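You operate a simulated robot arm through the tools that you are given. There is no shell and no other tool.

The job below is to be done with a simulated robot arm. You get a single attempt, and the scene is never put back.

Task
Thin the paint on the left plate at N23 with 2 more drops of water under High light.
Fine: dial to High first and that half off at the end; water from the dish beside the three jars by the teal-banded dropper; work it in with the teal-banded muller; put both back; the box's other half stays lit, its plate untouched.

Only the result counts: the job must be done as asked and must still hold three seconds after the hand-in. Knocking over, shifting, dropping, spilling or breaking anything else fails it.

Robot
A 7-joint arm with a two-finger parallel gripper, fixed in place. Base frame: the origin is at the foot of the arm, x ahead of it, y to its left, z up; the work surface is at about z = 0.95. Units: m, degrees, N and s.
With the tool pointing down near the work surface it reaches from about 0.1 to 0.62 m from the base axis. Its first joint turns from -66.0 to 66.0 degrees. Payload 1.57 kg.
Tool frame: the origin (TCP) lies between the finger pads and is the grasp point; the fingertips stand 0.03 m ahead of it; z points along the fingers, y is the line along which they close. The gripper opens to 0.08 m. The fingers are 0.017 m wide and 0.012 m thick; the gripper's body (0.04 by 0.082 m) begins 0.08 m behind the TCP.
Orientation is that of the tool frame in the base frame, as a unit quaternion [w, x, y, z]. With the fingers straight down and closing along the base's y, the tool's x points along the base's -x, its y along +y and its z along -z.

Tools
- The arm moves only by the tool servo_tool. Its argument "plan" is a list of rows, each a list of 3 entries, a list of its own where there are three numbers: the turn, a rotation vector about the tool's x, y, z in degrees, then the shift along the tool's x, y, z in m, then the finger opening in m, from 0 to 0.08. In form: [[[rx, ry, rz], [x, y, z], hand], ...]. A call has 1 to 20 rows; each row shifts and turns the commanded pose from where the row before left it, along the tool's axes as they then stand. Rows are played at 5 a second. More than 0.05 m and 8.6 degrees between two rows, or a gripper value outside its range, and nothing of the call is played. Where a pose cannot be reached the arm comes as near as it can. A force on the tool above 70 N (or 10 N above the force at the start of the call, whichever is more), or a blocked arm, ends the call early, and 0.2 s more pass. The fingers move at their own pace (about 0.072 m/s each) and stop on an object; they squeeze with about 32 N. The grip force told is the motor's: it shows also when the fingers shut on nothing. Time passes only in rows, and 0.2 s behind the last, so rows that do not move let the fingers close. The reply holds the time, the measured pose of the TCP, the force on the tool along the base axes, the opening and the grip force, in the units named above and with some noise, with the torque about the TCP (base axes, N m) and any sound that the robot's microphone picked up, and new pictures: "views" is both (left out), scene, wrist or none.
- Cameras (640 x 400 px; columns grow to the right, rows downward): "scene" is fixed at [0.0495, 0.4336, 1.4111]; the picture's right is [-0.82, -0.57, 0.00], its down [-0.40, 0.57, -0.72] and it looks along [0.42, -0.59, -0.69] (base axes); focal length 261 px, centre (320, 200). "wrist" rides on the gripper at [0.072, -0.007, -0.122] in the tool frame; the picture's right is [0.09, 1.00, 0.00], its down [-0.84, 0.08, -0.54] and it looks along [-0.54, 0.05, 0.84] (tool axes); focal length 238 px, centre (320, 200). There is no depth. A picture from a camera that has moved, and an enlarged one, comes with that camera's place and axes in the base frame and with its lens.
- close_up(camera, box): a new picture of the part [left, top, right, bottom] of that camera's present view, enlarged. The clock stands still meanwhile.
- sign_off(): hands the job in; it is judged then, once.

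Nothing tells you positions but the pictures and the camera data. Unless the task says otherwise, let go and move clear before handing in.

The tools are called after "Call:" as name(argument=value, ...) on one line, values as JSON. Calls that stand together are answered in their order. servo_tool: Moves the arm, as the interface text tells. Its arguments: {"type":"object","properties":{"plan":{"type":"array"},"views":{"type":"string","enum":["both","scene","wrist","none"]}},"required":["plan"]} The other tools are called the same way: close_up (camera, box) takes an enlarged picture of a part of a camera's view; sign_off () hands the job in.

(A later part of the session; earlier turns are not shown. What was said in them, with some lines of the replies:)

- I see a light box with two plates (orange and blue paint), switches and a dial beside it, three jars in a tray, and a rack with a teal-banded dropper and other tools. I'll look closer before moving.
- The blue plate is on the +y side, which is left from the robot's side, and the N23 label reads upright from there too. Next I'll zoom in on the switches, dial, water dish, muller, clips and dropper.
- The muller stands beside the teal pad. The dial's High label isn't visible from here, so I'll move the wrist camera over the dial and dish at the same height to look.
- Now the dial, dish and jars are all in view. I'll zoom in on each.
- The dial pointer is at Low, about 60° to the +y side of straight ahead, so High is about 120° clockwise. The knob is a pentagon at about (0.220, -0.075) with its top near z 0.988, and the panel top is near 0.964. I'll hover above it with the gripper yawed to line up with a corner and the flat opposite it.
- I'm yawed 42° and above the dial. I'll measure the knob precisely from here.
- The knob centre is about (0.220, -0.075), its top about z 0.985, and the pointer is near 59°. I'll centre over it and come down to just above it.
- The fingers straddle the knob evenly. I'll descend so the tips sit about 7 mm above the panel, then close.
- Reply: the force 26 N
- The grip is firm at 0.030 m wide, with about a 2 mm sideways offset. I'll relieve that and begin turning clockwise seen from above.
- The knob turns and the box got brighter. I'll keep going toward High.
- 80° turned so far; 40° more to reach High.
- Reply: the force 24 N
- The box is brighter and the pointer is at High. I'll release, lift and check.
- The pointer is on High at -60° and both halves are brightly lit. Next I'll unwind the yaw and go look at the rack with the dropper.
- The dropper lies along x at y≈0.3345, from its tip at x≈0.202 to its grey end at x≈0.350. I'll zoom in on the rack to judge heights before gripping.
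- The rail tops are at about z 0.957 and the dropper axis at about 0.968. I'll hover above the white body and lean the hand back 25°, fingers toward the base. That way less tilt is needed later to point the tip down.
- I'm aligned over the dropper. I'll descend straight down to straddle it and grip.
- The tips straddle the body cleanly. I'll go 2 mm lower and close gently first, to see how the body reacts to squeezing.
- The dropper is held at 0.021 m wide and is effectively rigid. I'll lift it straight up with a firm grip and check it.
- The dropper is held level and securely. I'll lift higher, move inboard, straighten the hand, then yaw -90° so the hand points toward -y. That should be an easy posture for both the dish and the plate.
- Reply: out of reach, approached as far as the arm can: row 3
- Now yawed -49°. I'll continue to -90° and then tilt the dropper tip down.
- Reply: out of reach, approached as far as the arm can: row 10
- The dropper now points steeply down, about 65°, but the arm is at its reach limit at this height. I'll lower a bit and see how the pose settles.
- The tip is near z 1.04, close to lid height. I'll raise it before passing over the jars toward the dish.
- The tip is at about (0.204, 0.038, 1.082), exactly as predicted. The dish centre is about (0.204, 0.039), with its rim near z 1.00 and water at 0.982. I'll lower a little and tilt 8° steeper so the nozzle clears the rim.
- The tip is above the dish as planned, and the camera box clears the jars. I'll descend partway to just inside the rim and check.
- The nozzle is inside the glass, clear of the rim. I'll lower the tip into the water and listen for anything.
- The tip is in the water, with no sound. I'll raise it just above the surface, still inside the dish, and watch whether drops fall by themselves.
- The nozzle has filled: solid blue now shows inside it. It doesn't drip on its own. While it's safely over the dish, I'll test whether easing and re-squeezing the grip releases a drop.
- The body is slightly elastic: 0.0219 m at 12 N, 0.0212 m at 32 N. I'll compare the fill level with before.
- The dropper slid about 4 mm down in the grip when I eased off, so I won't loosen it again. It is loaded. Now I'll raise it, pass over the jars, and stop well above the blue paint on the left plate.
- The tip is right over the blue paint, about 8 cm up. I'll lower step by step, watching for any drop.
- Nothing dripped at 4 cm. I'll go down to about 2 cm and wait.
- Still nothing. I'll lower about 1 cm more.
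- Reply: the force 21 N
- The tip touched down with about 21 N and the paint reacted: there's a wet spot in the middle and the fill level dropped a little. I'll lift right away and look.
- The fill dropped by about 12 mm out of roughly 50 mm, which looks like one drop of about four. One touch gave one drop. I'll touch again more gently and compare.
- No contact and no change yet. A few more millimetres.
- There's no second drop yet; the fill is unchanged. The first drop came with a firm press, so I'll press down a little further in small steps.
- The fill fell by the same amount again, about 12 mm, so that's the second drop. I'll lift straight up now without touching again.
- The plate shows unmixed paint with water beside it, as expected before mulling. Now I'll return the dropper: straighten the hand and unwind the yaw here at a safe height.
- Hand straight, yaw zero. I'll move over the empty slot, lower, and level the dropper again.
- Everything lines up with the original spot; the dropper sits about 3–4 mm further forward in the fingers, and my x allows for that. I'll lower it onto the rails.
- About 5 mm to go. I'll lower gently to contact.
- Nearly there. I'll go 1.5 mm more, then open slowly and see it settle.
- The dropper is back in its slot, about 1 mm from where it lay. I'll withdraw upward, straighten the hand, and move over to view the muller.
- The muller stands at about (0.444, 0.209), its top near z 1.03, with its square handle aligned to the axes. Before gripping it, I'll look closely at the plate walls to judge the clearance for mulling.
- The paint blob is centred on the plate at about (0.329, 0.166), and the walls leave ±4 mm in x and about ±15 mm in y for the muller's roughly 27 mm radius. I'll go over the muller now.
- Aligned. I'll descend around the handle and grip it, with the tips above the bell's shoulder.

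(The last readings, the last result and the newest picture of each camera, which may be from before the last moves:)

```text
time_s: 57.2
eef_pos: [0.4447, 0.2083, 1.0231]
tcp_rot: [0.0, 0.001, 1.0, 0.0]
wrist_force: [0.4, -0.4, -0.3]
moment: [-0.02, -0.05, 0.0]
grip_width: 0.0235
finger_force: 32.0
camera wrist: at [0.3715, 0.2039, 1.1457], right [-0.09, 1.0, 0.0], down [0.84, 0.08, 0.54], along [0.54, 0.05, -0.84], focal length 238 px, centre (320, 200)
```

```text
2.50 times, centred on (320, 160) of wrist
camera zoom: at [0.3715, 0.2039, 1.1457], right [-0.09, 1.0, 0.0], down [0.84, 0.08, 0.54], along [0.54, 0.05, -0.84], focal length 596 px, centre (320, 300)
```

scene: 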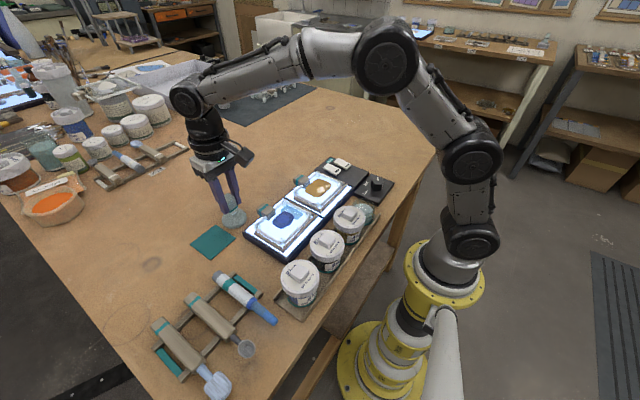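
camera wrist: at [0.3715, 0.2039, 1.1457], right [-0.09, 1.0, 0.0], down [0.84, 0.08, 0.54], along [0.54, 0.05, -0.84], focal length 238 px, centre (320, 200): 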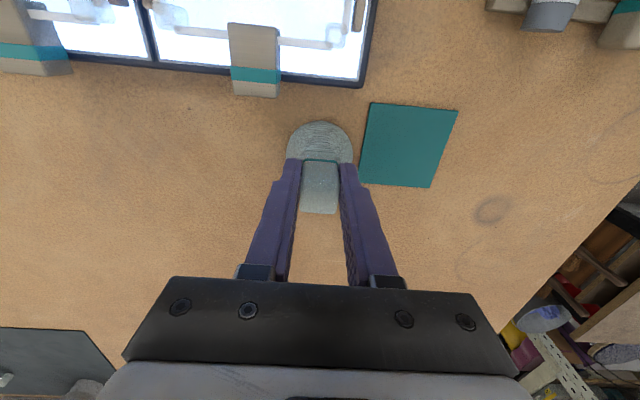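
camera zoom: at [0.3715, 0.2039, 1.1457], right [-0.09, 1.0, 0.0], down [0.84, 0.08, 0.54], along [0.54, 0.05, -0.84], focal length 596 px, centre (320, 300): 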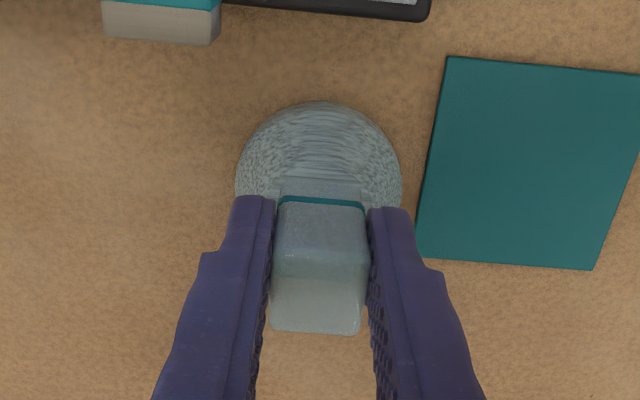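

The muller is gripped firmly. I'll lift it clear, carry it over the plate handle, and hover above the paint.

Call:
servo_tool(plan=[[[0, 0, 0], [0, 0, -0.02], 0.0], [[0, 0, 0], [0, 0, -0.03], 0.0], [[0, 0, 0], [0, 0, -0.03], 0.0], [[0, 0, 0], [0.0386, -0.014, 0], 0.0], [[0, 0, 0], [0.0386, -0.014, 0], 0.0], [[0, 0, 0], [0.0386, -0.014, 0], 0.0], [[0, 0, 0], [0, 0, 0], 0.0]])

Call:
close_up(camera="scene", box=[230, 150, 330, 250])

Call:
close_up(camera="wrist", box=[220, 40, 420, 240])

```text
time_s: 58.8
eef_pos: [0.3263, 0.1656, 1.1038]
tcp_rot: [0.0, 0.0, 1.0, 0.0]
wrist_force: [-0.2, -0.9, -1.1]
moment: [0.01, 0.03, 0.01]
grip_width: 0.0237
finger_force: 32.3
camera wrist: at [0.2537, 0.1616, 1.2256], right [-0.09, 1.0, 0.0], down [0.84, 0.08, 0.54], along [0.54, 0.05, -0.84], focal length 238 px, centre (320, 200)
```

scene: 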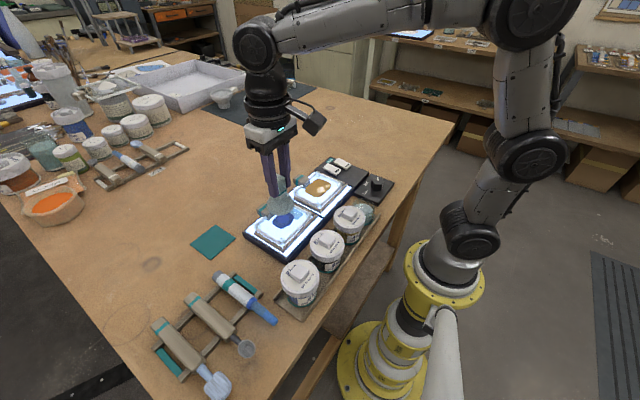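
wrist: 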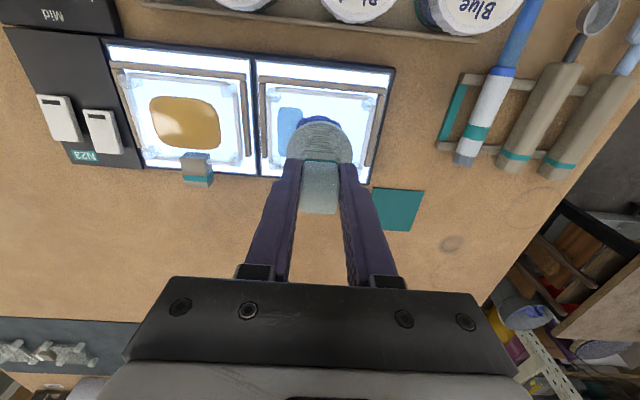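

```text
4.00 times, centred on (280, 200) of scene
camera zoom: at [0.0495, 0.4336, 1.4111], right [-0.82, -0.57, 0.0], down [-0.4, 0.57, -0.72], along [0.42, -0.59, -0.69], focal length 1043 px, centre (480, 200)
```

zoom: 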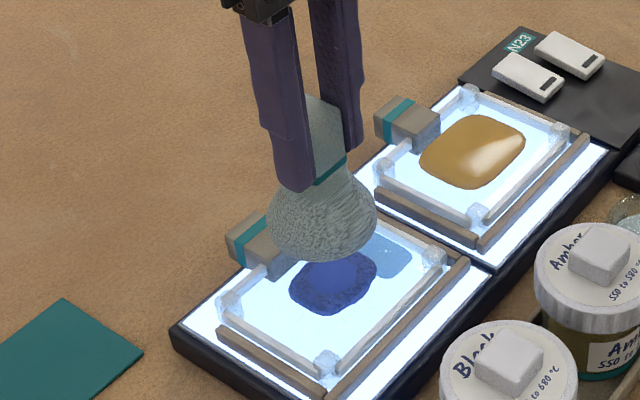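

```text
2.00 times, centred on (320, 140) of wrist
camera zoom: at [0.2537, 0.1616, 1.2256], right [-0.09, 1.0, 0.0], down [0.84, 0.08, 0.54], along [0.54, 0.05, -0.84], focal length 477 px, centre (320, 320)
```

zoom: 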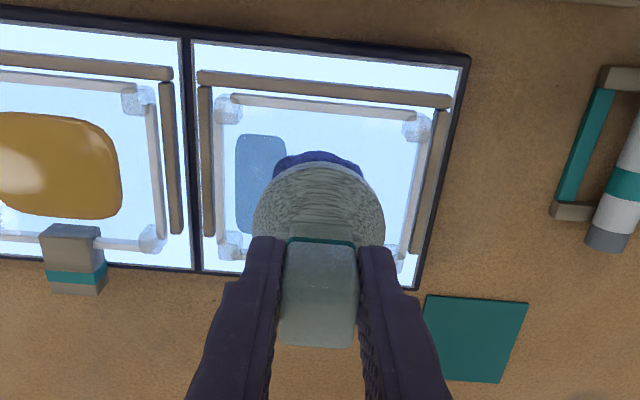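

The muller is centred over the plate. I'll descend to just above the paint and check clearance to the walls.

Call:
servo_tool(plan=[[[0, 0, 0], [0, 0.0005, 0.02], 0.0], [[0, 0, 0], [0, 0, 0.012], 0.0], [[0, 0, 0], [0, 0, 0], 0.0]])

Call:
close_up(camera="scene", box=[240, 170, 320, 250])

Call:
close_up(camera="wrist", box=[240, 40, 400, 200])

```text
time_s: 59.6
eef_pos: [0.3268, 0.1682, 1.0716]
tcp_rot: [0.0, 0.001, 1.0, 0.0]
wrist_force: [-0.9, 0.2, -1.8]
moment: [0.01, 0.05, -0.01]
grip_width: 0.0235
finger_force: 31.9
camera wrist: at [0.2545, 0.1623, 1.1931], right [-0.09, 1.0, 0.0], down [0.84, 0.08, 0.54], along [0.54, 0.05, -0.84], focal length 238 px, centre (320, 200)
```

scene: 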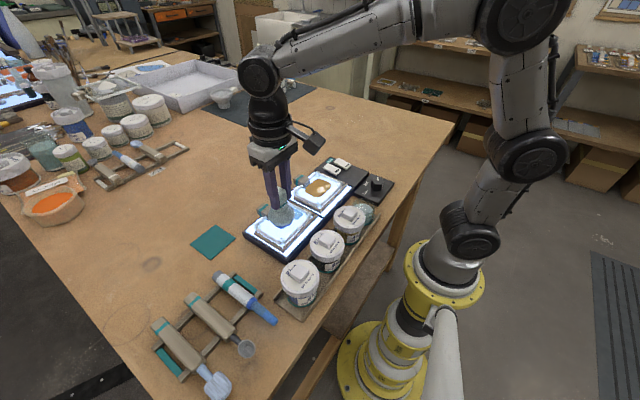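
wrist: 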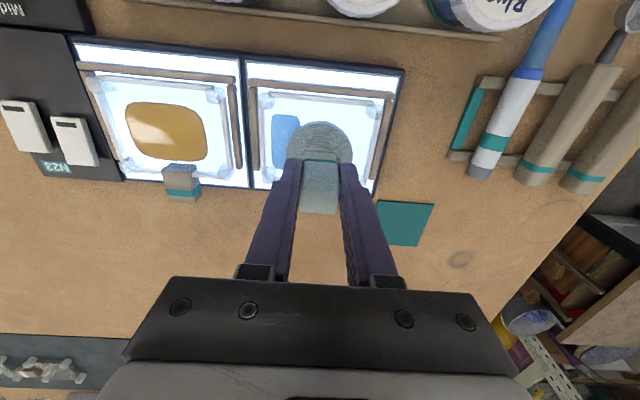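

```text
5.00 times, centred on (280, 210) of scene
camera zoom: at [0.0495, 0.4337, 1.4111], right [-0.82, -0.57, 0.0], down [-0.4, 0.57, -0.72], along [0.42, -0.59, -0.69], focal length 1304 px, centre (520, 150)
```

zoom: 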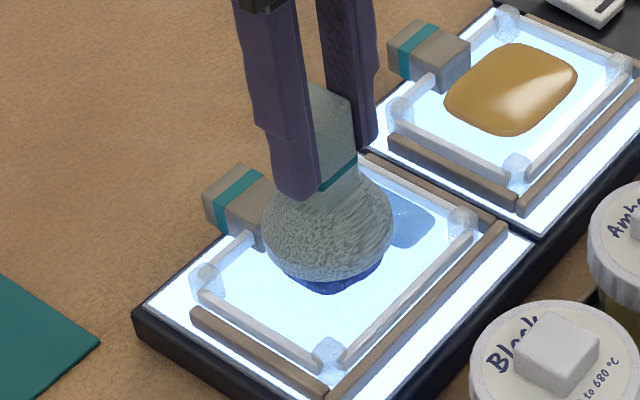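

```text
2.50 times, centred on (320, 120) of wrist
camera zoom: at [0.2545, 0.1623, 1.1931], right [-0.09, 1.0, 0.0], down [0.84, 0.08, 0.54], along [0.54, 0.05, -0.84], focal length 596 px, centre (320, 400)
```

zoom: 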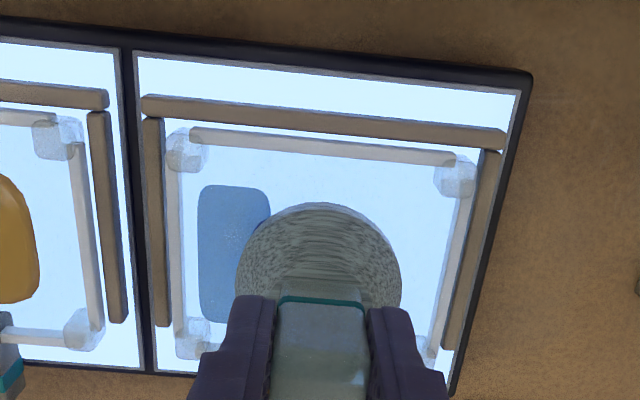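

Good clearance all round. I'll lower gently to contact in small steps.

Call:
servo_tool(plan=[[[0, 0, 0], [0, 0, 0.008], 0.0], [[0, 0, 0], [0, 0, 0.003], 0.0], [[0, 0, 0], [0, 0, 0], 0.0]], views="none")

Call:
servo_tool(plan=[[[0, 0, 0], [0, 0, 0.002], 0.0], [[0, 0, 0], [0, 0, 0], 0.0]], views="none")

Call:
servo_tool(plan=[[[0, 0, 0], [0, 0, 0.002], 0.0], [[0, 0, 0], [0, 0, 0], 0.0]], views="none")

Call:
close_up(camera="scene", box=[240, 170, 320, 250])

```text
time_s: 60.4
eef_pos: [0.3278, 0.1668, 1.0589]
tcp_rot: [0.0, 0.001, 1.0, 0.0]
wrist_force: [0.1, -0.2, -1.5]
moment: [0.0, 0.02, 0.02]
grip_width: 0.0233
finger_force: 31.9
```

```text
time_s: 61.0
eef_pos: [0.3285, 0.1677, 1.059]
tcp_rot: [0.002, 0.001, 1.0, 0.001]
wrist_force: [-3.4, -1.5, 10.8]
moment: [-0.13, 0.48, -0.01]
grip_width: 0.0234
finger_force: 32.3
```

```text
time_s: 61.6
eef_pos: [0.3297, 0.1672, 1.0588]
tcp_rot: [0.002, 0.001, 1.0, 0.001]
wrist_force: [-7.5, -2.8, 26.5]
moment: [-0.24, 0.06, 0.01]
grip_width: 0.0236
finger_force: 31.6
```

```text
5.00 times, centred on (280, 210) of scene
camera zoom: at [0.049, 0.4334, 1.4112], right [-0.82, -0.57, 0.0], down [-0.4, 0.57, -0.72], along [0.42, -0.59, -0.69], focal length 1304 px, centre (520, 150)
```

zoom: 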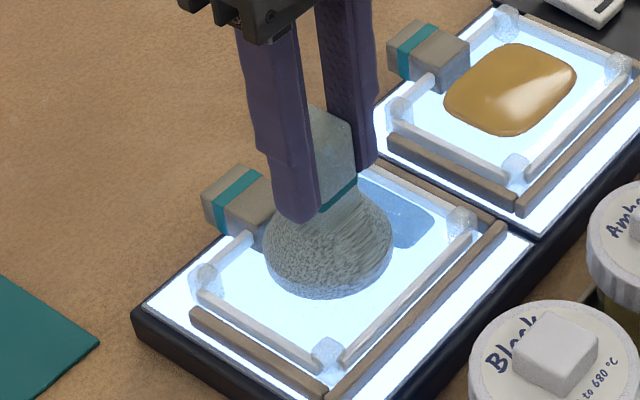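

Contact is at TCP z≈1.059. I'll ease to a light press and work it back and forth, mainly along y with a small circular component, staying inside the walls.

Call:
servo_tool(plan=[[[0, 0, 0], [0, 0, -0.001], 0.0], [[0, 0, 0], [0.001, -0.005, 0], 0.0], [[0, 0, 0], [0.001, -0.005, 0], 0.0], [[0, 0, 0], [-0.001, 0.005, 0], 0.0], [[0, 0, 0], [-0.002, 0.005, 0], 0.0], [[0, 0, 0], [-0.001, 0.005, 0], 0.0], [[0, 0, 0], [0.001, 0.005, 0], 0.0], [[0, 0, 0], [0.002, -0.005, 0], 0.0], [[0, 0, 0], [-0.001, -0.005, 0], 0.0]], views="scene")

Call:
close_up(camera="scene", box=[240, 170, 320, 250])

Call:
close_up(camera="wrist", box=[240, 40, 400, 200])

```text
time_s: 63.6
eef_pos: [0.3274, 0.1694, 1.0578]
tcp_rot: [-0.001, 0.001, 1.0, 0.001]
wrist_force: [-2.0, 8.6, 21.2]
moment: [0.0, -0.13, 0.05]
grip_width: 0.0234
finger_force: 32.1
```

scene: 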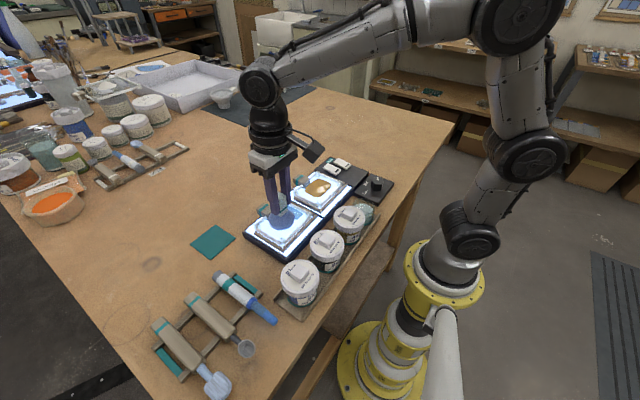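

```text
5.00 times, centred on (280, 210) of scene
camera zoom: at [0.0492, 0.4338, 1.411], right [-0.82, -0.57, 0.0], down [-0.4, 0.57, -0.72], along [0.42, -0.59, -0.69], focal length 1304 px, centre (520, 150)
```

zoom: 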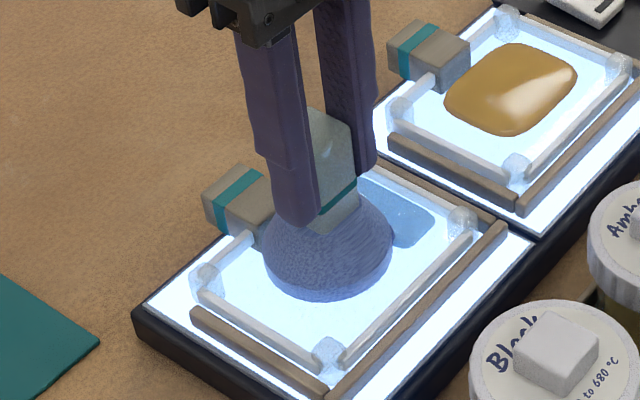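

```text
2.50 times, centred on (320, 120) of wrist
camera zoom: at [0.2547, 0.1637, 1.1793], right [-0.09, 1.0, 0.0], down [0.84, 0.07, 0.54], along [0.54, 0.05, -0.84], focal length 596 px, centre (320, 400)
```

zoom: 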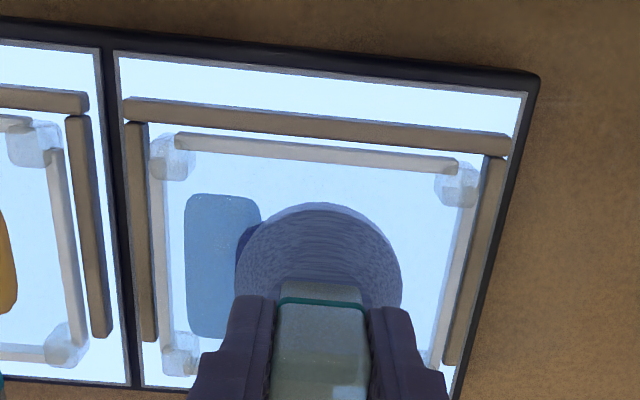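

The muller has picked up colour and the light puddle is still there. I'll continue with more strokes that reach over the puddle.

Call:
servo_tool(plan=[[[0, 0, 0], [0.001, -0.0055, 0], 0.0], [[0, 0, 0], [0.001, -0.0055, 0], 0.0], [[0, 0, 0], [-0.002, 0.0055, 0], 0.0], [[0, 0, 0], [-0.002, 0.0055, 0], 0.0], [[0, 0, 0], [0.001, 0.0055, 0], 0.0], [[0, 0, 0], [0.001, 0.0055, 0], 0.0], [[0, 0, 0], [0.002, -0.0055, 0], 0.0], [[0, 0, 0], [-0.002, -0.0055, 0], 0.0], [[0, 0, 0], [-0.002, -0.0055, 0], 0.0], [[0, 0, 0], [0.002, -0.0055, 0], 0.0], [[0, 0, 0], [0.002, 0.0055, 0], 0.0], [[0, 0, 0], [-0.002, 0.0055, 0], 0.0], [[0, 0, 0], [-0.002, 0.0055, 0], 0.0], [[0, 0, 0], [0.002, 0.0055, 0], 0.0], [[0, 0, 0], [0.001, -0.0055, 0], 0.0], [[0, 0, 0], [-0.001, -0.0055, 0], 0.0], [[0, 0, 0], [0, 0, 0], 0.0]], views="none")

Call:
close_up(camera="scene", box=[240, 170, 320, 250])

Call:
close_up(camera="wrist", box=[240, 40, 400, 200])

```text
time_s: 67.2
eef_pos: [0.3282, 0.169, 1.0569]
tcp_rot: [-0.001, 0.001, 1.0, 0.001]
wrist_force: [-1.3, 6.5, 14.4]
moment: [0.17, -0.11, 0.03]
grip_width: 0.0237
finger_force: 32.4
```

```text
5.00 times, centred on (280, 210) of scene
camera zoom: at [0.0493, 0.4337, 1.411], right [-0.82, -0.57, 0.0], down [-0.4, 0.57, -0.72], along [0.42, -0.59, -0.69], focal length 1304 px, centre (520, 150)
```

zoom: 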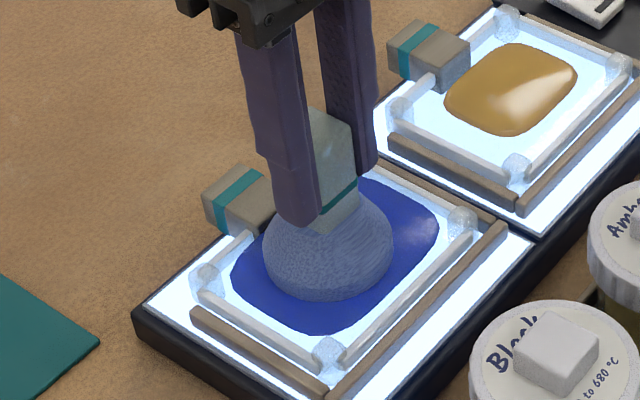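

```text
2.50 times, centred on (320, 120) of wrist
camera zoom: at [0.2548, 0.1636, 1.1791], right [-0.09, 1.0, 0.0], down [0.84, 0.07, 0.54], along [0.54, 0.05, -0.84], focal length 596 px, centre (320, 400)
```

zoom: 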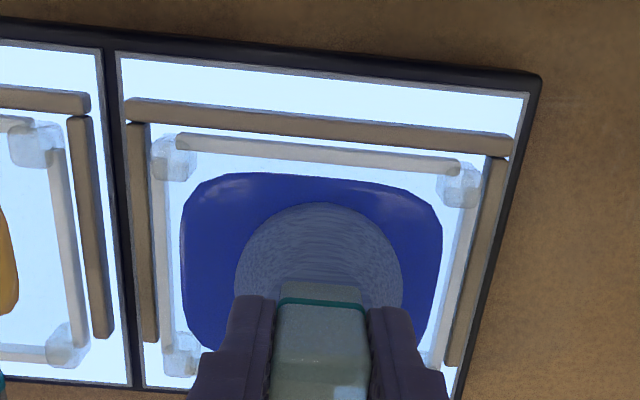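

The paint is now one smooth, wider, thinned pool and the water puddle is gone, so it's worked in. I'll lift the muller straight up and inspect.

Call:
servo_tool(plan=[[[0, 0, 0], [0, 0, -0.01], 0.0], [[0, 0, 0], [0, 0, -0.02], 0.0], [[0, 0, 0], [0, 0, -0.02], 0.0], [[0, 0, 0], [0, 0, 0], 0.0]])

Call:
close_up(camera="scene", box=[230, 150, 330, 250])

Call:
close_up(camera="wrist", box=[200, 20, 440, 200])

```text
time_s: 68.2
eef_pos: [0.3271, 0.1693, 1.1088]
tcp_rot: [0.0, 0.0, 1.0, 0.001]
wrist_force: [0.8, 0.8, -1.0]
moment: [-0.01, -0.02, -0.01]
grip_width: 0.0234
finger_force: 32.5
camera wrist: at [0.2551, 0.1631, 1.2292], right [-0.09, 1.0, 0.0], down [0.84, 0.08, 0.54], along [0.54, 0.05, -0.84], focal length 238 px, centre (320, 200)
```

scene: 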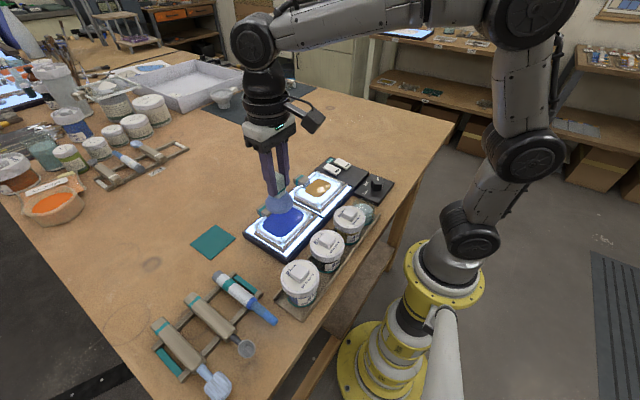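
wrist: 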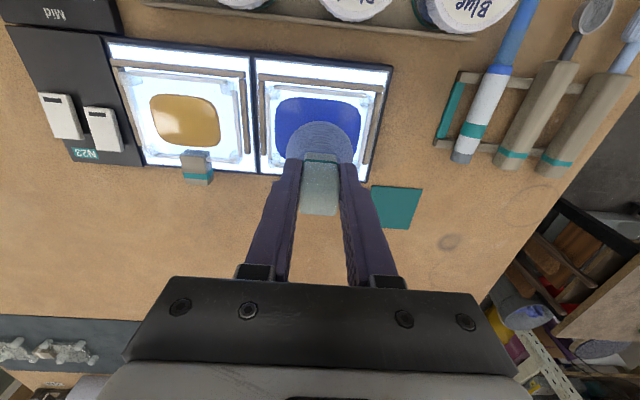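

```text
4.00 times, centred on (280, 200) of scene
camera zoom: at [0.0495, 0.4337, 1.4111], right [-0.82, -0.57, 0.0], down [-0.4, 0.57, -0.72], along [0.42, -0.59, -0.69], focal length 1043 px, centre (480, 200)
```

zoom: 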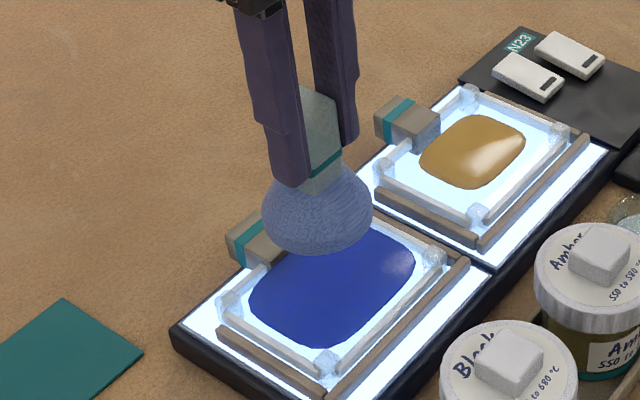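

```text
2.22 times, centred on (320, 110) of wrist
camera zoom: at [0.2551, 0.1631, 1.2292], right [-0.09, 1.0, 0.0], down [0.84, 0.08, 0.54], along [0.54, 0.05, -0.84], focal length 530 px, centre (320, 400)
```

zoom: 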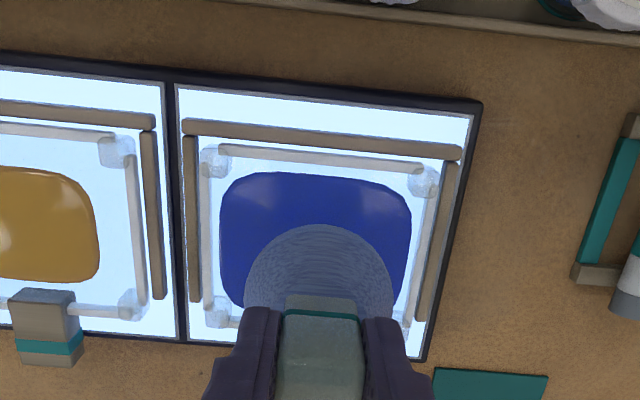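

The result is clean and smooth. I'll carry the muller back along the same path to its original spot.

Call:
servo_tool(plan=[[[0, 0, 0], [-0.0386, 0.0138, 0], 0.0], [[0, 0, 0], [-0.0386, 0.0138, 0], 0.0], [[0, 0, 0], [-0.0386, 0.0139, 0], 0.0], [[0, 0, 0], [0, 0, 0.03], 0.0], [[0, 0, 0], [0, 0, 0.03], 0.0], [[0, 0, 0], [0, 0, 0], 0.0]])

Call:
close_up(camera="scene", box=[190, 150, 280, 240])

Call:
close_up(camera="wrist", box=[240, 80, 400, 240])

```text
time_s: 69.6
eef_pos: [0.4438, 0.2091, 1.0469]
tcp_rot: [0.0, 0.001, 1.0, 0.0]
wrist_force: [0.1, -0.1, -1.1]
moment: [0.01, 0.02, -0.03]
grip_width: 0.0233
finger_force: 32.1
camera wrist: at [0.3708, 0.2038, 1.1685], right [-0.09, 1.0, 0.0], down [0.84, 0.08, 0.54], along [0.54, 0.05, -0.84], focal length 238 px, centre (320, 200)
```

scene: 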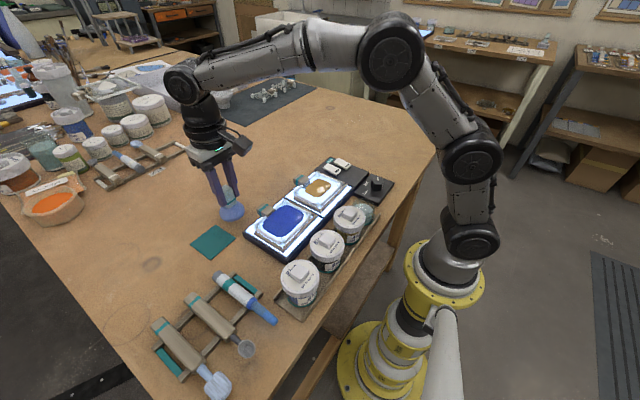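
wrist: 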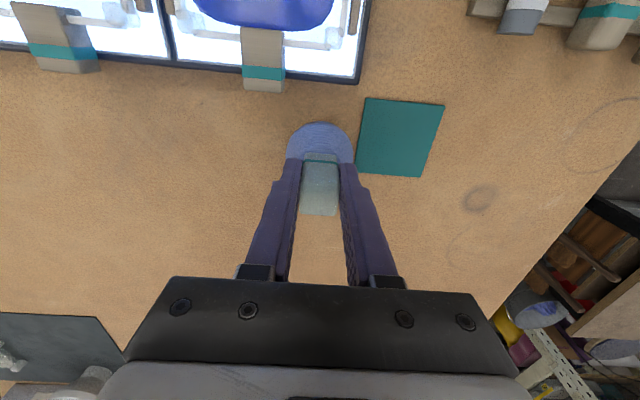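

```text
4.44 times, centred on (235, 195) of scene
camera zoom: at [0.0495, 0.4337, 1.4111], right [-0.82, -0.57, 0.0], down [-0.4, 0.57, -0.72], along [0.42, -0.59, -0.69], focal length 1159 px, centre (698, 222)
```

zoom: 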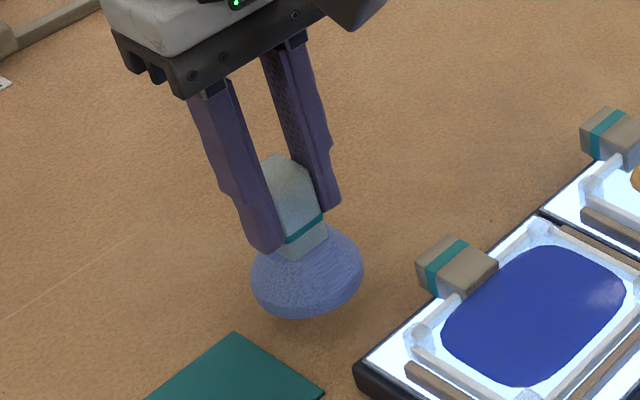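

```text
2.50 times, centred on (320, 160) of wrist
camera zoom: at [0.3708, 0.2038, 1.1685], right [-0.09, 1.0, 0.0], down [0.84, 0.08, 0.54], along [0.54, 0.05, -0.84], focal length 596 px, centre (320, 300)
```

zoom: 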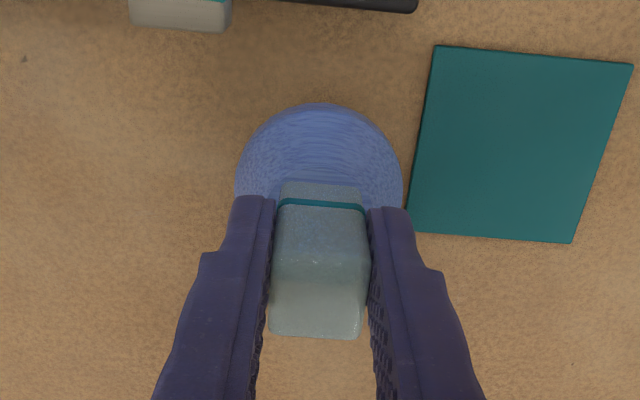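

The muller is right above its spot. I'll lower gently until it touches the table.

Call:
servo_tool(plan=[[[0, 0, 0], [0, 0, 0.015], 0.0], [[0, 0, 0], [0, 0, 0.006], 0.0], [[0, 0, 0], [0, 0, 0], 0.0]], views="none")

Call:
servo_tool(plan=[[[0, 0, 0], [0, 0, 0.0015], 0.0], [[0, 0, 0], [0, 0, 0], 0.0]], views="none")

Call:
servo_tool(plan=[[[0, 0, 0], [0, 0, 0.001], 0.0], [[0, 0, 0], [0, 0, 0], 0.0]], views="none")

Call:
close_up(camera="scene", box=[190, 150, 280, 240])

```text
time_s: 70.4
eef_pos: [0.4445, 0.209, 1.0259]
tcp_rot: [0.001, 0.0, 1.0, 0.0]
wrist_force: [0.2, -0.2, -2.0]
moment: [-0.02, 0.02, 0.01]
grip_width: 0.0235
finger_force: 31.7
```

```text
time_s: 71.0
eef_pos: [0.4462, 0.2097, 1.0244]
tcp_rot: [-0.001, 0.0, 1.0, 0.001]
wrist_force: [-0.5, 0.6, -1.8]
moment: [-0.01, 0.02, -0.02]
grip_width: 0.0234
finger_force: 32.4
```

```text
time_s: 71.6
eef_pos: [0.4451, 0.2097, 1.0246]
tcp_rot: [0.0, 0.001, 1.0, 0.0]
wrist_force: [0.0, -0.1, -1.6]
moment: [0.01, -0.02, 0.02]
grip_width: 0.0234
finger_force: 32.1
```

```text
4.44 times, centred on (235, 195) of scene
camera zoom: at [0.0495, 0.4337, 1.4111], right [-0.82, -0.57, 0.0], down [-0.4, 0.57, -0.72], along [0.42, -0.59, -0.69], focal length 1159 px, centre (698, 222)
```

zoom: 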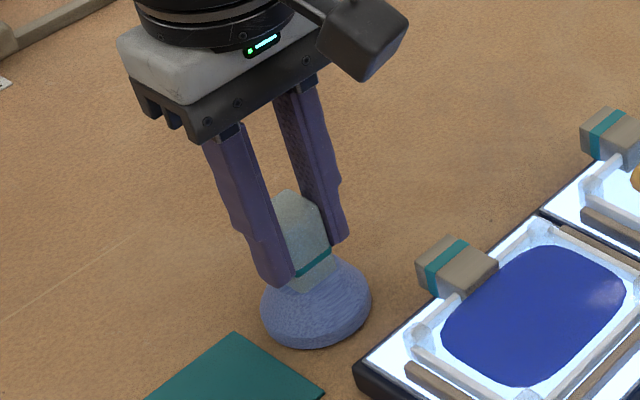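

Call:
servo_tool(plan=[[[0, 0, 0], [0, 0, 0.001], 0.0], [[0, 0, 0], [0, 0, 0], 0.0]], views="none")

Call:
servo_tool(plan=[[[0, 0, 0], [0, 0, 0.001], 0.0], [[0, 0, 0], [0, 0, 0], 0.0]], views="none")

```text
time_s: 72.2
eef_pos: [0.4432, 0.2096, 1.0219]
tcp_rot: [0.0, 0.0, 1.0, 0.0]
wrist_force: [0.4, 0.6, -2.4]
moment: [0.04, 0.01, -0.02]
grip_width: 0.0235
finger_force: 32.0
```

```text
time_s: 72.8
eef_pos: [0.4448, 0.2089, 1.0218]
tcp_rot: [0.0, 0.001, 1.0, 0.0]
wrist_force: [-0.2, 0.3, -0.2]
moment: [0.0, 0.02, 0.01]
grip_width: 0.0238
finger_force: 31.7
```

The weight has just come off the gripper, so it's touching. I'll release slowly and withdraw upward.

Call:
servo_tool(plan=[[[0, 0, 0], [0, 0, 0.0006], 0.0], [[0, 0, 0], [0, 0, 0], 0.0], [[0, 0, 0], [0, 0, 0], 0.03], [[0, 0, 0], [0, 0, 0], 0.04], [[0, 0, 0], [0, 0, 0], 0.05], [[0, 0, 0], [0, 0, -0.03], 0.05], [[0, 0, 0], [0, 0, -0.04], 0.05], [[0, 0, 0], [0, 0, -0.04], 0.05], [[0, 0, 0], [0, 0, 0], 0.05]])

Call:
close_up(camera="scene", box=[190, 160, 320, 260])

Call:
close_up(camera="wrist", box=[200, 20, 440, 200])

```text
time_s: 74.8
eef_pos: [0.444, 0.2098, 1.1307]
tcp_rot: [0.0, 0.001, 1.0, 0.0]
wrist_force: [0.6, 0.5, -0.1]
moment: [0.02, -0.01, -0.01]
grip_width: 0.0502
finger_force: 0.0
camera wrist: at [0.3715, 0.2045, 1.2528], right [-0.09, 1.0, 0.0], down [0.84, 0.08, 0.54], along [0.54, 0.05, -0.84], focal length 238 px, centre (320, 200)
```

scene: 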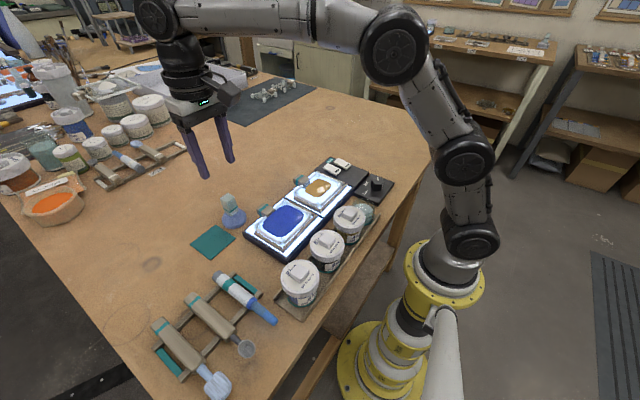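
wrist: 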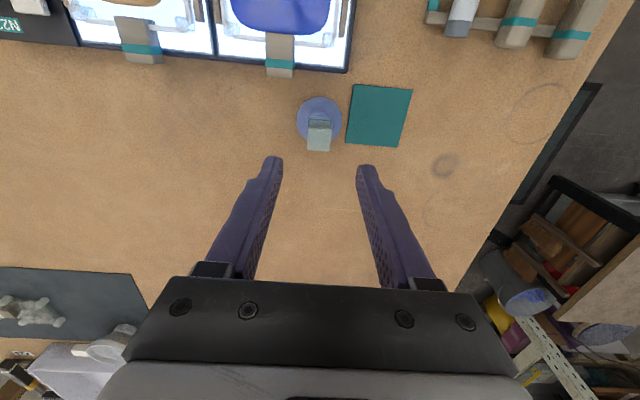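

```text
4.00 times, centred on (255, 210) of scene
camera zoom: at [0.0495, 0.4336, 1.4111], right [-0.82, -0.57, 0.0], down [-0.4, 0.57, -0.72], along [0.42, -0.59, -0.69], focal length 1043 px, centre (580, 160)
```

zoom: 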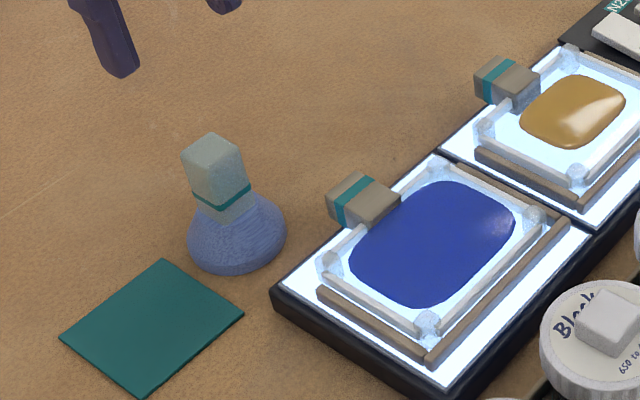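

```text
2.22 times, centred on (320, 110) of wrist
camera zoom: at [0.3715, 0.2045, 1.2528], right [-0.09, 1.0, 0.0], down [0.84, 0.08, 0.54], along [0.54, 0.05, -0.84], focal length 530 px, centre (320, 400)
```

zoom: 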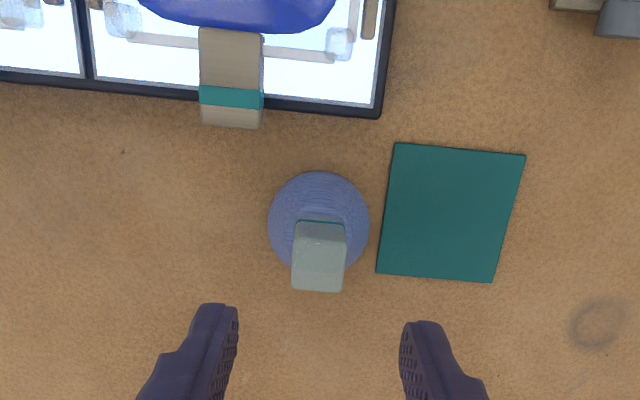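

The muller is back on its spot. Last, I need to switch off the left half. I'll move over near the switches to inspect them.

Call:
servo_tool(plan=[[[0, 0, 0], [0.0192, -0.0386, -0.005], 0.05], [[0, 0, 0], [0.0192, -0.0386, 0], 0.03], [[0, 0, 0], [0.0192, -0.0386, 0], 0.0], [[0, 0, 0], [0.0192, -0.0386, 0], 0.0], [[0, 0, 0], [0.0192, -0.0386, 0], 0.0], [[0, 0, 0], [0.0192, -0.0386, 0], 0.0], [[0, 0, 0], [0.0192, -0.0386, 0], 0.0], [[0, 0, 0], [0, 0, 0], 0.0]])

Call:
close_up(camera="wrist", box=[240, 40, 400, 200])

Call:
close_up(camera="scene", box=[310, 145, 370, 190])

```text
time_s: 76.6
eef_pos: [0.3096, -0.0607, 1.1362]
tcp_rot: [0.0, 0.001, 1.0, 0.0]
wrist_force: [0.1, -0.3, 0.3]
moment: [0.02, 0.01, -0.03]
grip_width: 0.0002
finger_force: 21.7
camera wrist: at [0.2372, -0.0663, 1.2571], right [-0.09, 1.0, 0.0], down [0.84, 0.08, 0.54], along [0.54, 0.05, -0.84], focal length 238 px, centre (320, 200)
```

scene: 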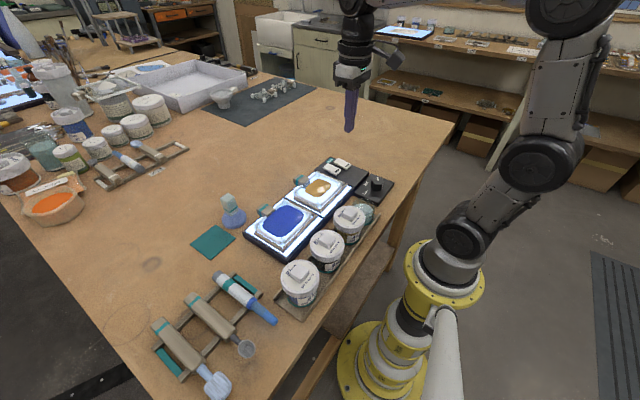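
wrist: 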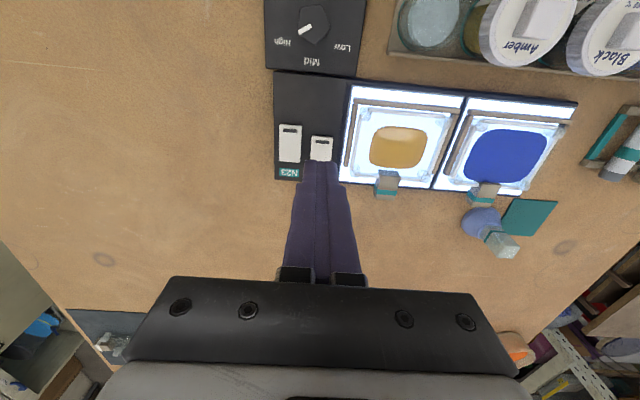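

```text
2.50 times, centred on (320, 120) of wrist
camera zoom: at [0.2372, -0.0663, 1.2571], right [-0.09, 1.0, 0.0], down [0.84, 0.08, 0.54], along [0.54, 0.05, -0.84], focal length 596 px, centre (320, 400)
```

zoom: 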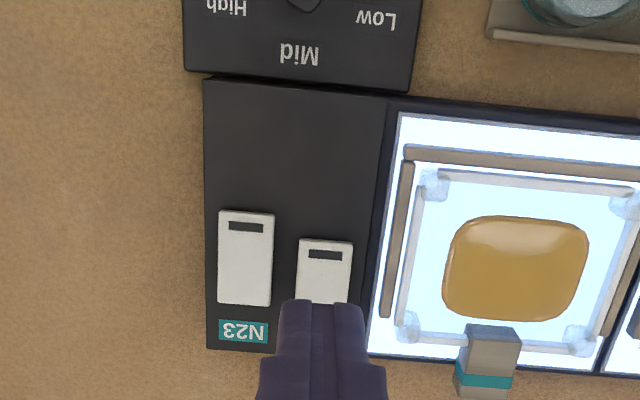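

```text
8.89 times, centred on (340, 168) of scene
camera zoom: at [0.0495, 0.4336, 1.4111], right [-0.82, -0.57, 0.0], down [-0.4, 0.57, -0.72], along [0.42, -0.59, -0.69], focal length 2317 px, centre (142, 489)
```

zoom: 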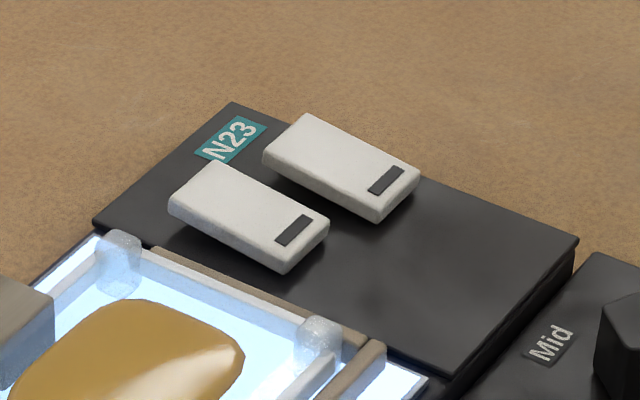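

Both rockers have their marked (near) ends down, meaning on. The +y rocker is at about (0.347, -0.056) and should serve the left half. I'll press its far end with closed fingers, hovering first.

Call:
servo_tool(plan=[[[0, 0, 0], [-0.027, 0.0025, 0], 0.0], [[0, 0, 0], [-0.0265, 0.002, 0], 0.0], [[0, 0, 0], [0, 0, 0.04], 0.0], [[0, 0, 0], [0, 0, 0.04], 0.0], [[0, 0, 0], [0, 0, 0.02], 0.0], [[0, 0, 0], [0, 0, 0], 0.0]])

Call:
close_up(camera="wrist", box=[240, 80, 400, 240])

Call:
close_up(camera="scene", box=[310, 125, 380, 190])

```text
time_s: 78.0
eef_pos: [0.3627, -0.0564, 1.0358]
tcp_rot: [0.0, 0.001, 1.0, 0.0]
wrist_force: [-0.3, -0.4, -0.5]
moment: [-0.01, 0.0, -0.01]
grip_width: 0.0001
finger_force: 20.8
camera wrist: at [0.2901, -0.0618, 1.1571], right [-0.09, 1.0, 0.0], down [0.84, 0.08, 0.54], along [0.54, 0.05, -0.84], focal length 238 px, centre (320, 200)
```

scene: 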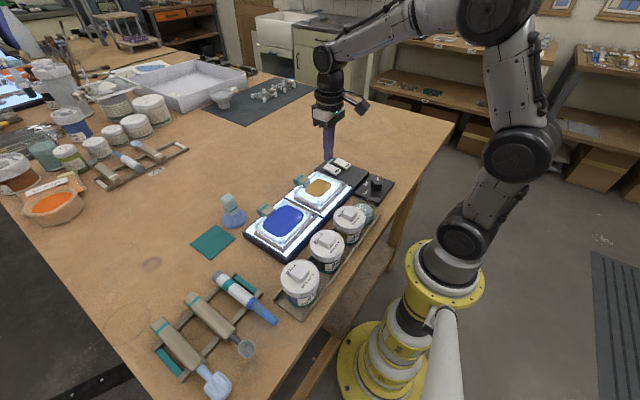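
wrist: 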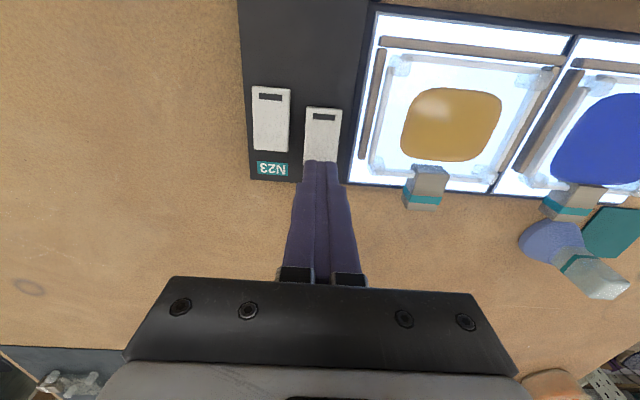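

```text
2.50 times, centred on (320, 160) of wrist
camera zoom: at [0.2901, -0.0618, 1.1571], right [-0.09, 1.0, 0.0], down [0.84, 0.08, 0.54], along [0.54, 0.05, -0.84], focal length 596 px, centre (320, 300)
```

zoom: 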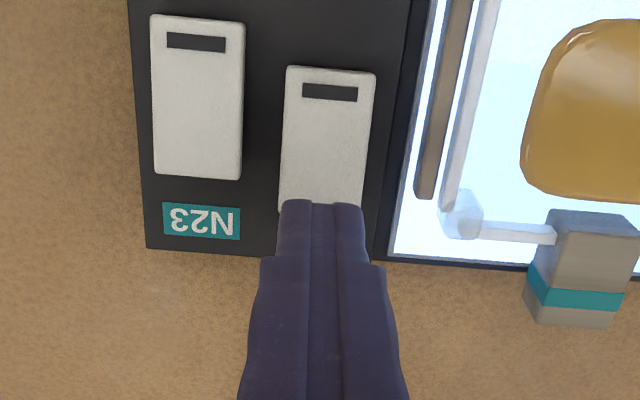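

```text
6.15 times, centred on (345, 158) of scene
camera zoom: at [0.0495, 0.4336, 1.4111], right [-0.82, -0.57, 0.0], down [-0.4, 0.57, -0.72], along [0.42, -0.59, -0.69], focal length 1604 px, centre (166, 462)
```

zoom: 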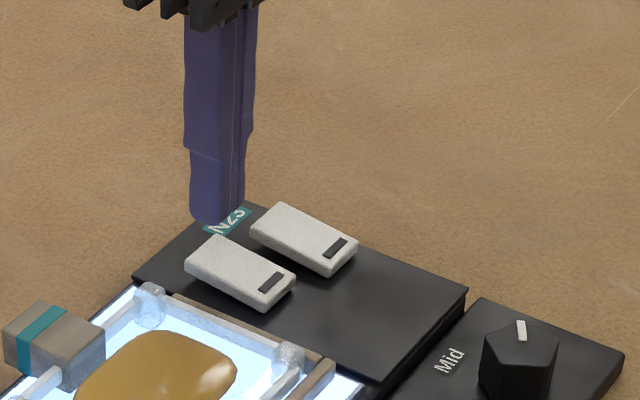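

The fingertips are over the far end of the +y rocker. I'll lower in small steps.

Call:
servo_tool(plan=[[[0, 0, 0], [-0.001, 0, 0.015], 0.0], [[0, 0, 0], [0, 0, 0.003], 0.0], [[0, 0, 0], [0, 0, 0], 0.0]], views="none")

Call:
servo_tool(plan=[[[0, 0, 0], [0, 0, 0.003], 0.0], [[0, 0, 0], [0, 0, 0], 0.0]], views="none")

Call:
close_up(camera="scene", box=[230, 125, 390, 250])

```text
time_s: 78.8
eef_pos: [0.3649, -0.0552, 1.0175]
tcp_rot: [0.001, 0.001, 1.0, 0.0]
wrist_force: [-0.8, -1.2, 0.4]
moment: [0.02, 0.01, -0.03]
grip_width: 0.0001
finger_force: 21.5
```

```text
time_s: 79.4
eef_pos: [0.364, -0.0557, 1.0146]
tcp_rot: [0.001, 0.0, 1.0, 0.0]
wrist_force: [1.2, 0.5, 1.1]
moment: [0.0, -0.04, -0.01]
grip_width: 0.0
finger_force: 21.6
```

```text
3.20 times, centred on (310, 188) of scene
camera zoom: at [0.0495, 0.4336, 1.4111], right [-0.82, -0.57, 0.0], down [-0.4, 0.57, -0.72], along [0.42, -0.59, -0.69], focal length 834 px, centre (352, 240)
```

zoom: 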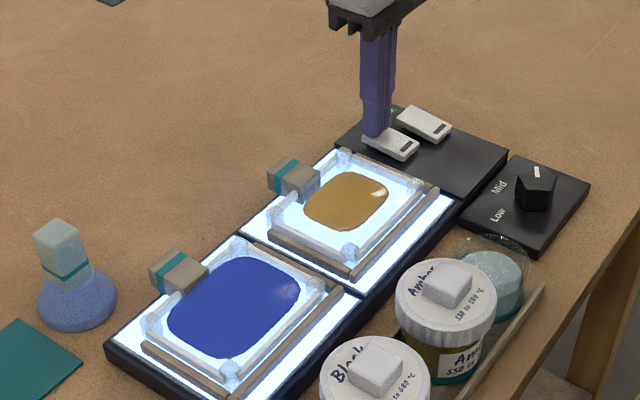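

Call:
servo_tool(plan=[[[0, 0, 0], [0, 0, 0.003], 0.0], [[0, 0, 0], [0, 0, 0], 0.0]], views="none")

Call:
close_up(camera="scene", box=[230, 125, 390, 250])

```text
time_s: 80.0
eef_pos: [0.3634, -0.0561, 1.0119]
tcp_rot: [0.001, 0.001, 1.0, 0.0]
wrist_force: [-1.7, 0.3, 6.4]
moment: [-0.01, 0.09, -0.03]
grip_width: 0.0
finger_force: 21.5
```

```text
3.20 times, centred on (310, 188) of scene
camera zoom: at [0.0493, 0.4337, 1.4111], right [-0.82, -0.57, 0.0], down [-0.4, 0.57, -0.72], along [0.42, -0.59, -0.69], focal length 834 px, centre (352, 240)
```

zoom: 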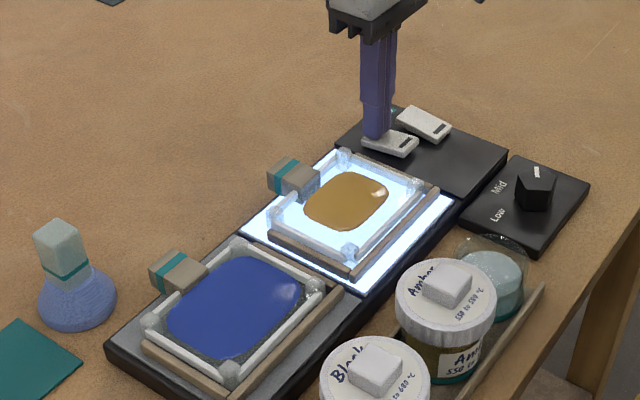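

The left half went dark while the right half stays lit. I'll lift off and confirm that it latches and nothing else changed.

Call:
servo_tool(plan=[[[0, 0, 0], [0, 0, 0.001], 0.0], [[0, 0, 0], [0, 0, 0], 0.0], [[0, 0, 0], [0, 0, -0.03], 0.0], [[0, 0, 0], [0, 0, -0.045], 0.0], [[0, 0, 0], [0, 0, -0.045], 0.0], [[0, 0, 0], [0, 0, -0.045], 0.0], [[0, 0, 0], [0, 0, 0], 0.02], [[0, 0, 0], [0, 0, 0], 0.02], [[0, 0, 0], [0, 0, 0], 0.02]])

Call:
close_up(camera="scene", box=[190, 140, 400, 270])

Call:
close_up(camera="scene", box=[140, 250, 310, 395])

Call:
close_up(camera="wrist", box=[200, 20, 520, 220])

```text
time_s: 82.0
eef_pos: [0.3633, -0.0559, 1.1754]
tcp_rot: [-0.001, 0.001, 1.0, 0.001]
wrist_force: [-0.2, -0.2, 0.6]
moment: [0.01, 0.0, -0.01]
grip_width: 0.02
finger_force: 0.0
camera wrist: at [0.2899, -0.0614, 1.2967], right [-0.09, 1.0, 0.0], down [0.84, 0.08, 0.54], along [0.54, 0.05, -0.84], focal length 238 px, centre (320, 200)
```

scene: 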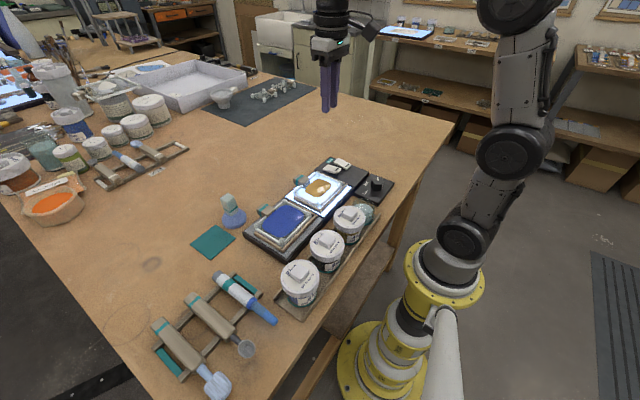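
wrist: 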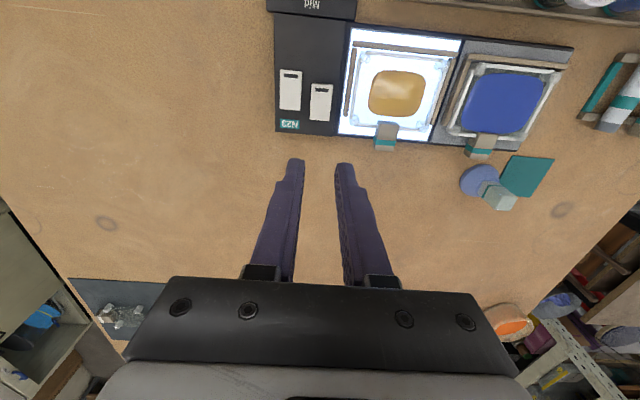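

```text
3.05 times, centred on (295, 205) of scene
camera zoom: at [0.0495, 0.4336, 1.4111], right [-0.82, -0.57, 0.0], down [-0.4, 0.57, -0.72], along [0.42, -0.59, -0.69], focal length 794 px, centre (396, 185)
```

zoom: 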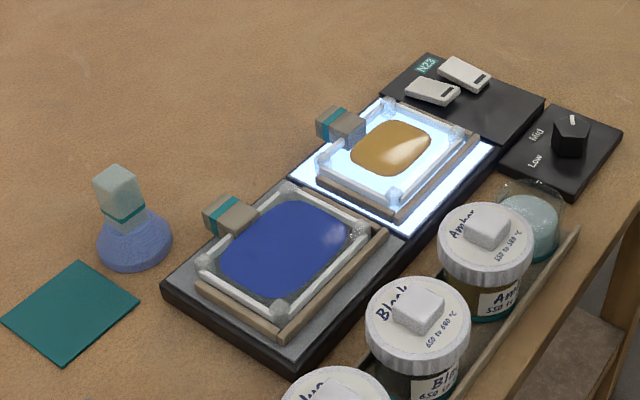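

```text
2.76 times, centred on (225, 322) of scene
camera zoom: at [0.0495, 0.4336, 1.4111], right [-0.82, -0.57, 0.0], down [-0.4, 0.57, -0.72], along [0.42, -0.59, -0.69], focal length 719 px, centre (582, -138)
```

zoom: 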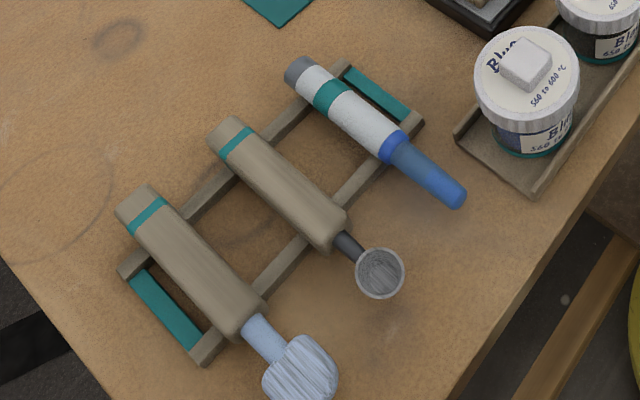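

```text
2.00 times, centred on (360, 120) of wrist
camera zoom: at [0.2899, -0.0614, 1.2967], right [-0.09, 1.0, 0.0], down [0.84, 0.08, 0.54], along [0.54, 0.05, -0.84], focal length 477 px, centre (240, 360)
```

zoom: 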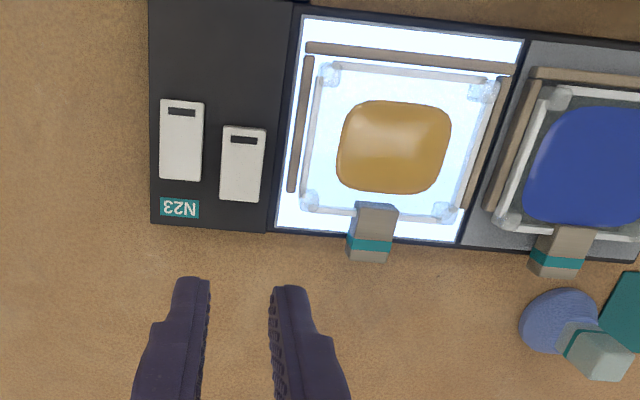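

The left half is off and stays off. The right half is lit with its plate untouched, the dial is on High, the blue paint is smooth and thinned, and the dropper and muller are back in place. The arm is clear, so I'm handing in.

Call:
sign_off()

```text
The job is handed in.
```

I thinned the blue paint on the left plate at N23 with 2 drops of water under High light. I handed the job in after a last look at the scene.

- **Light:** I turned the dial from Low to High first. At the end I switched the left half off; the right half is still lit and I didn't touch its plate.
- **Water:** I loaded the teal-banded dropper from the dish beside the jars and touched its tip to the paint twice. The level in the nozzle fell by the same amount each time, so I counted one drop per touch. The dropper still holds some water.
- **Mixing:** I worked the water in with the teal-banded muller until the paint was one smooth, wider pool. The muller's base is now tinted blue.
- **Putting back:** The dropper lies in its rack slot about 1 mm from where it was, and the muller stands on its original spot.

I saw nothing else knocked, shifted or spilled.
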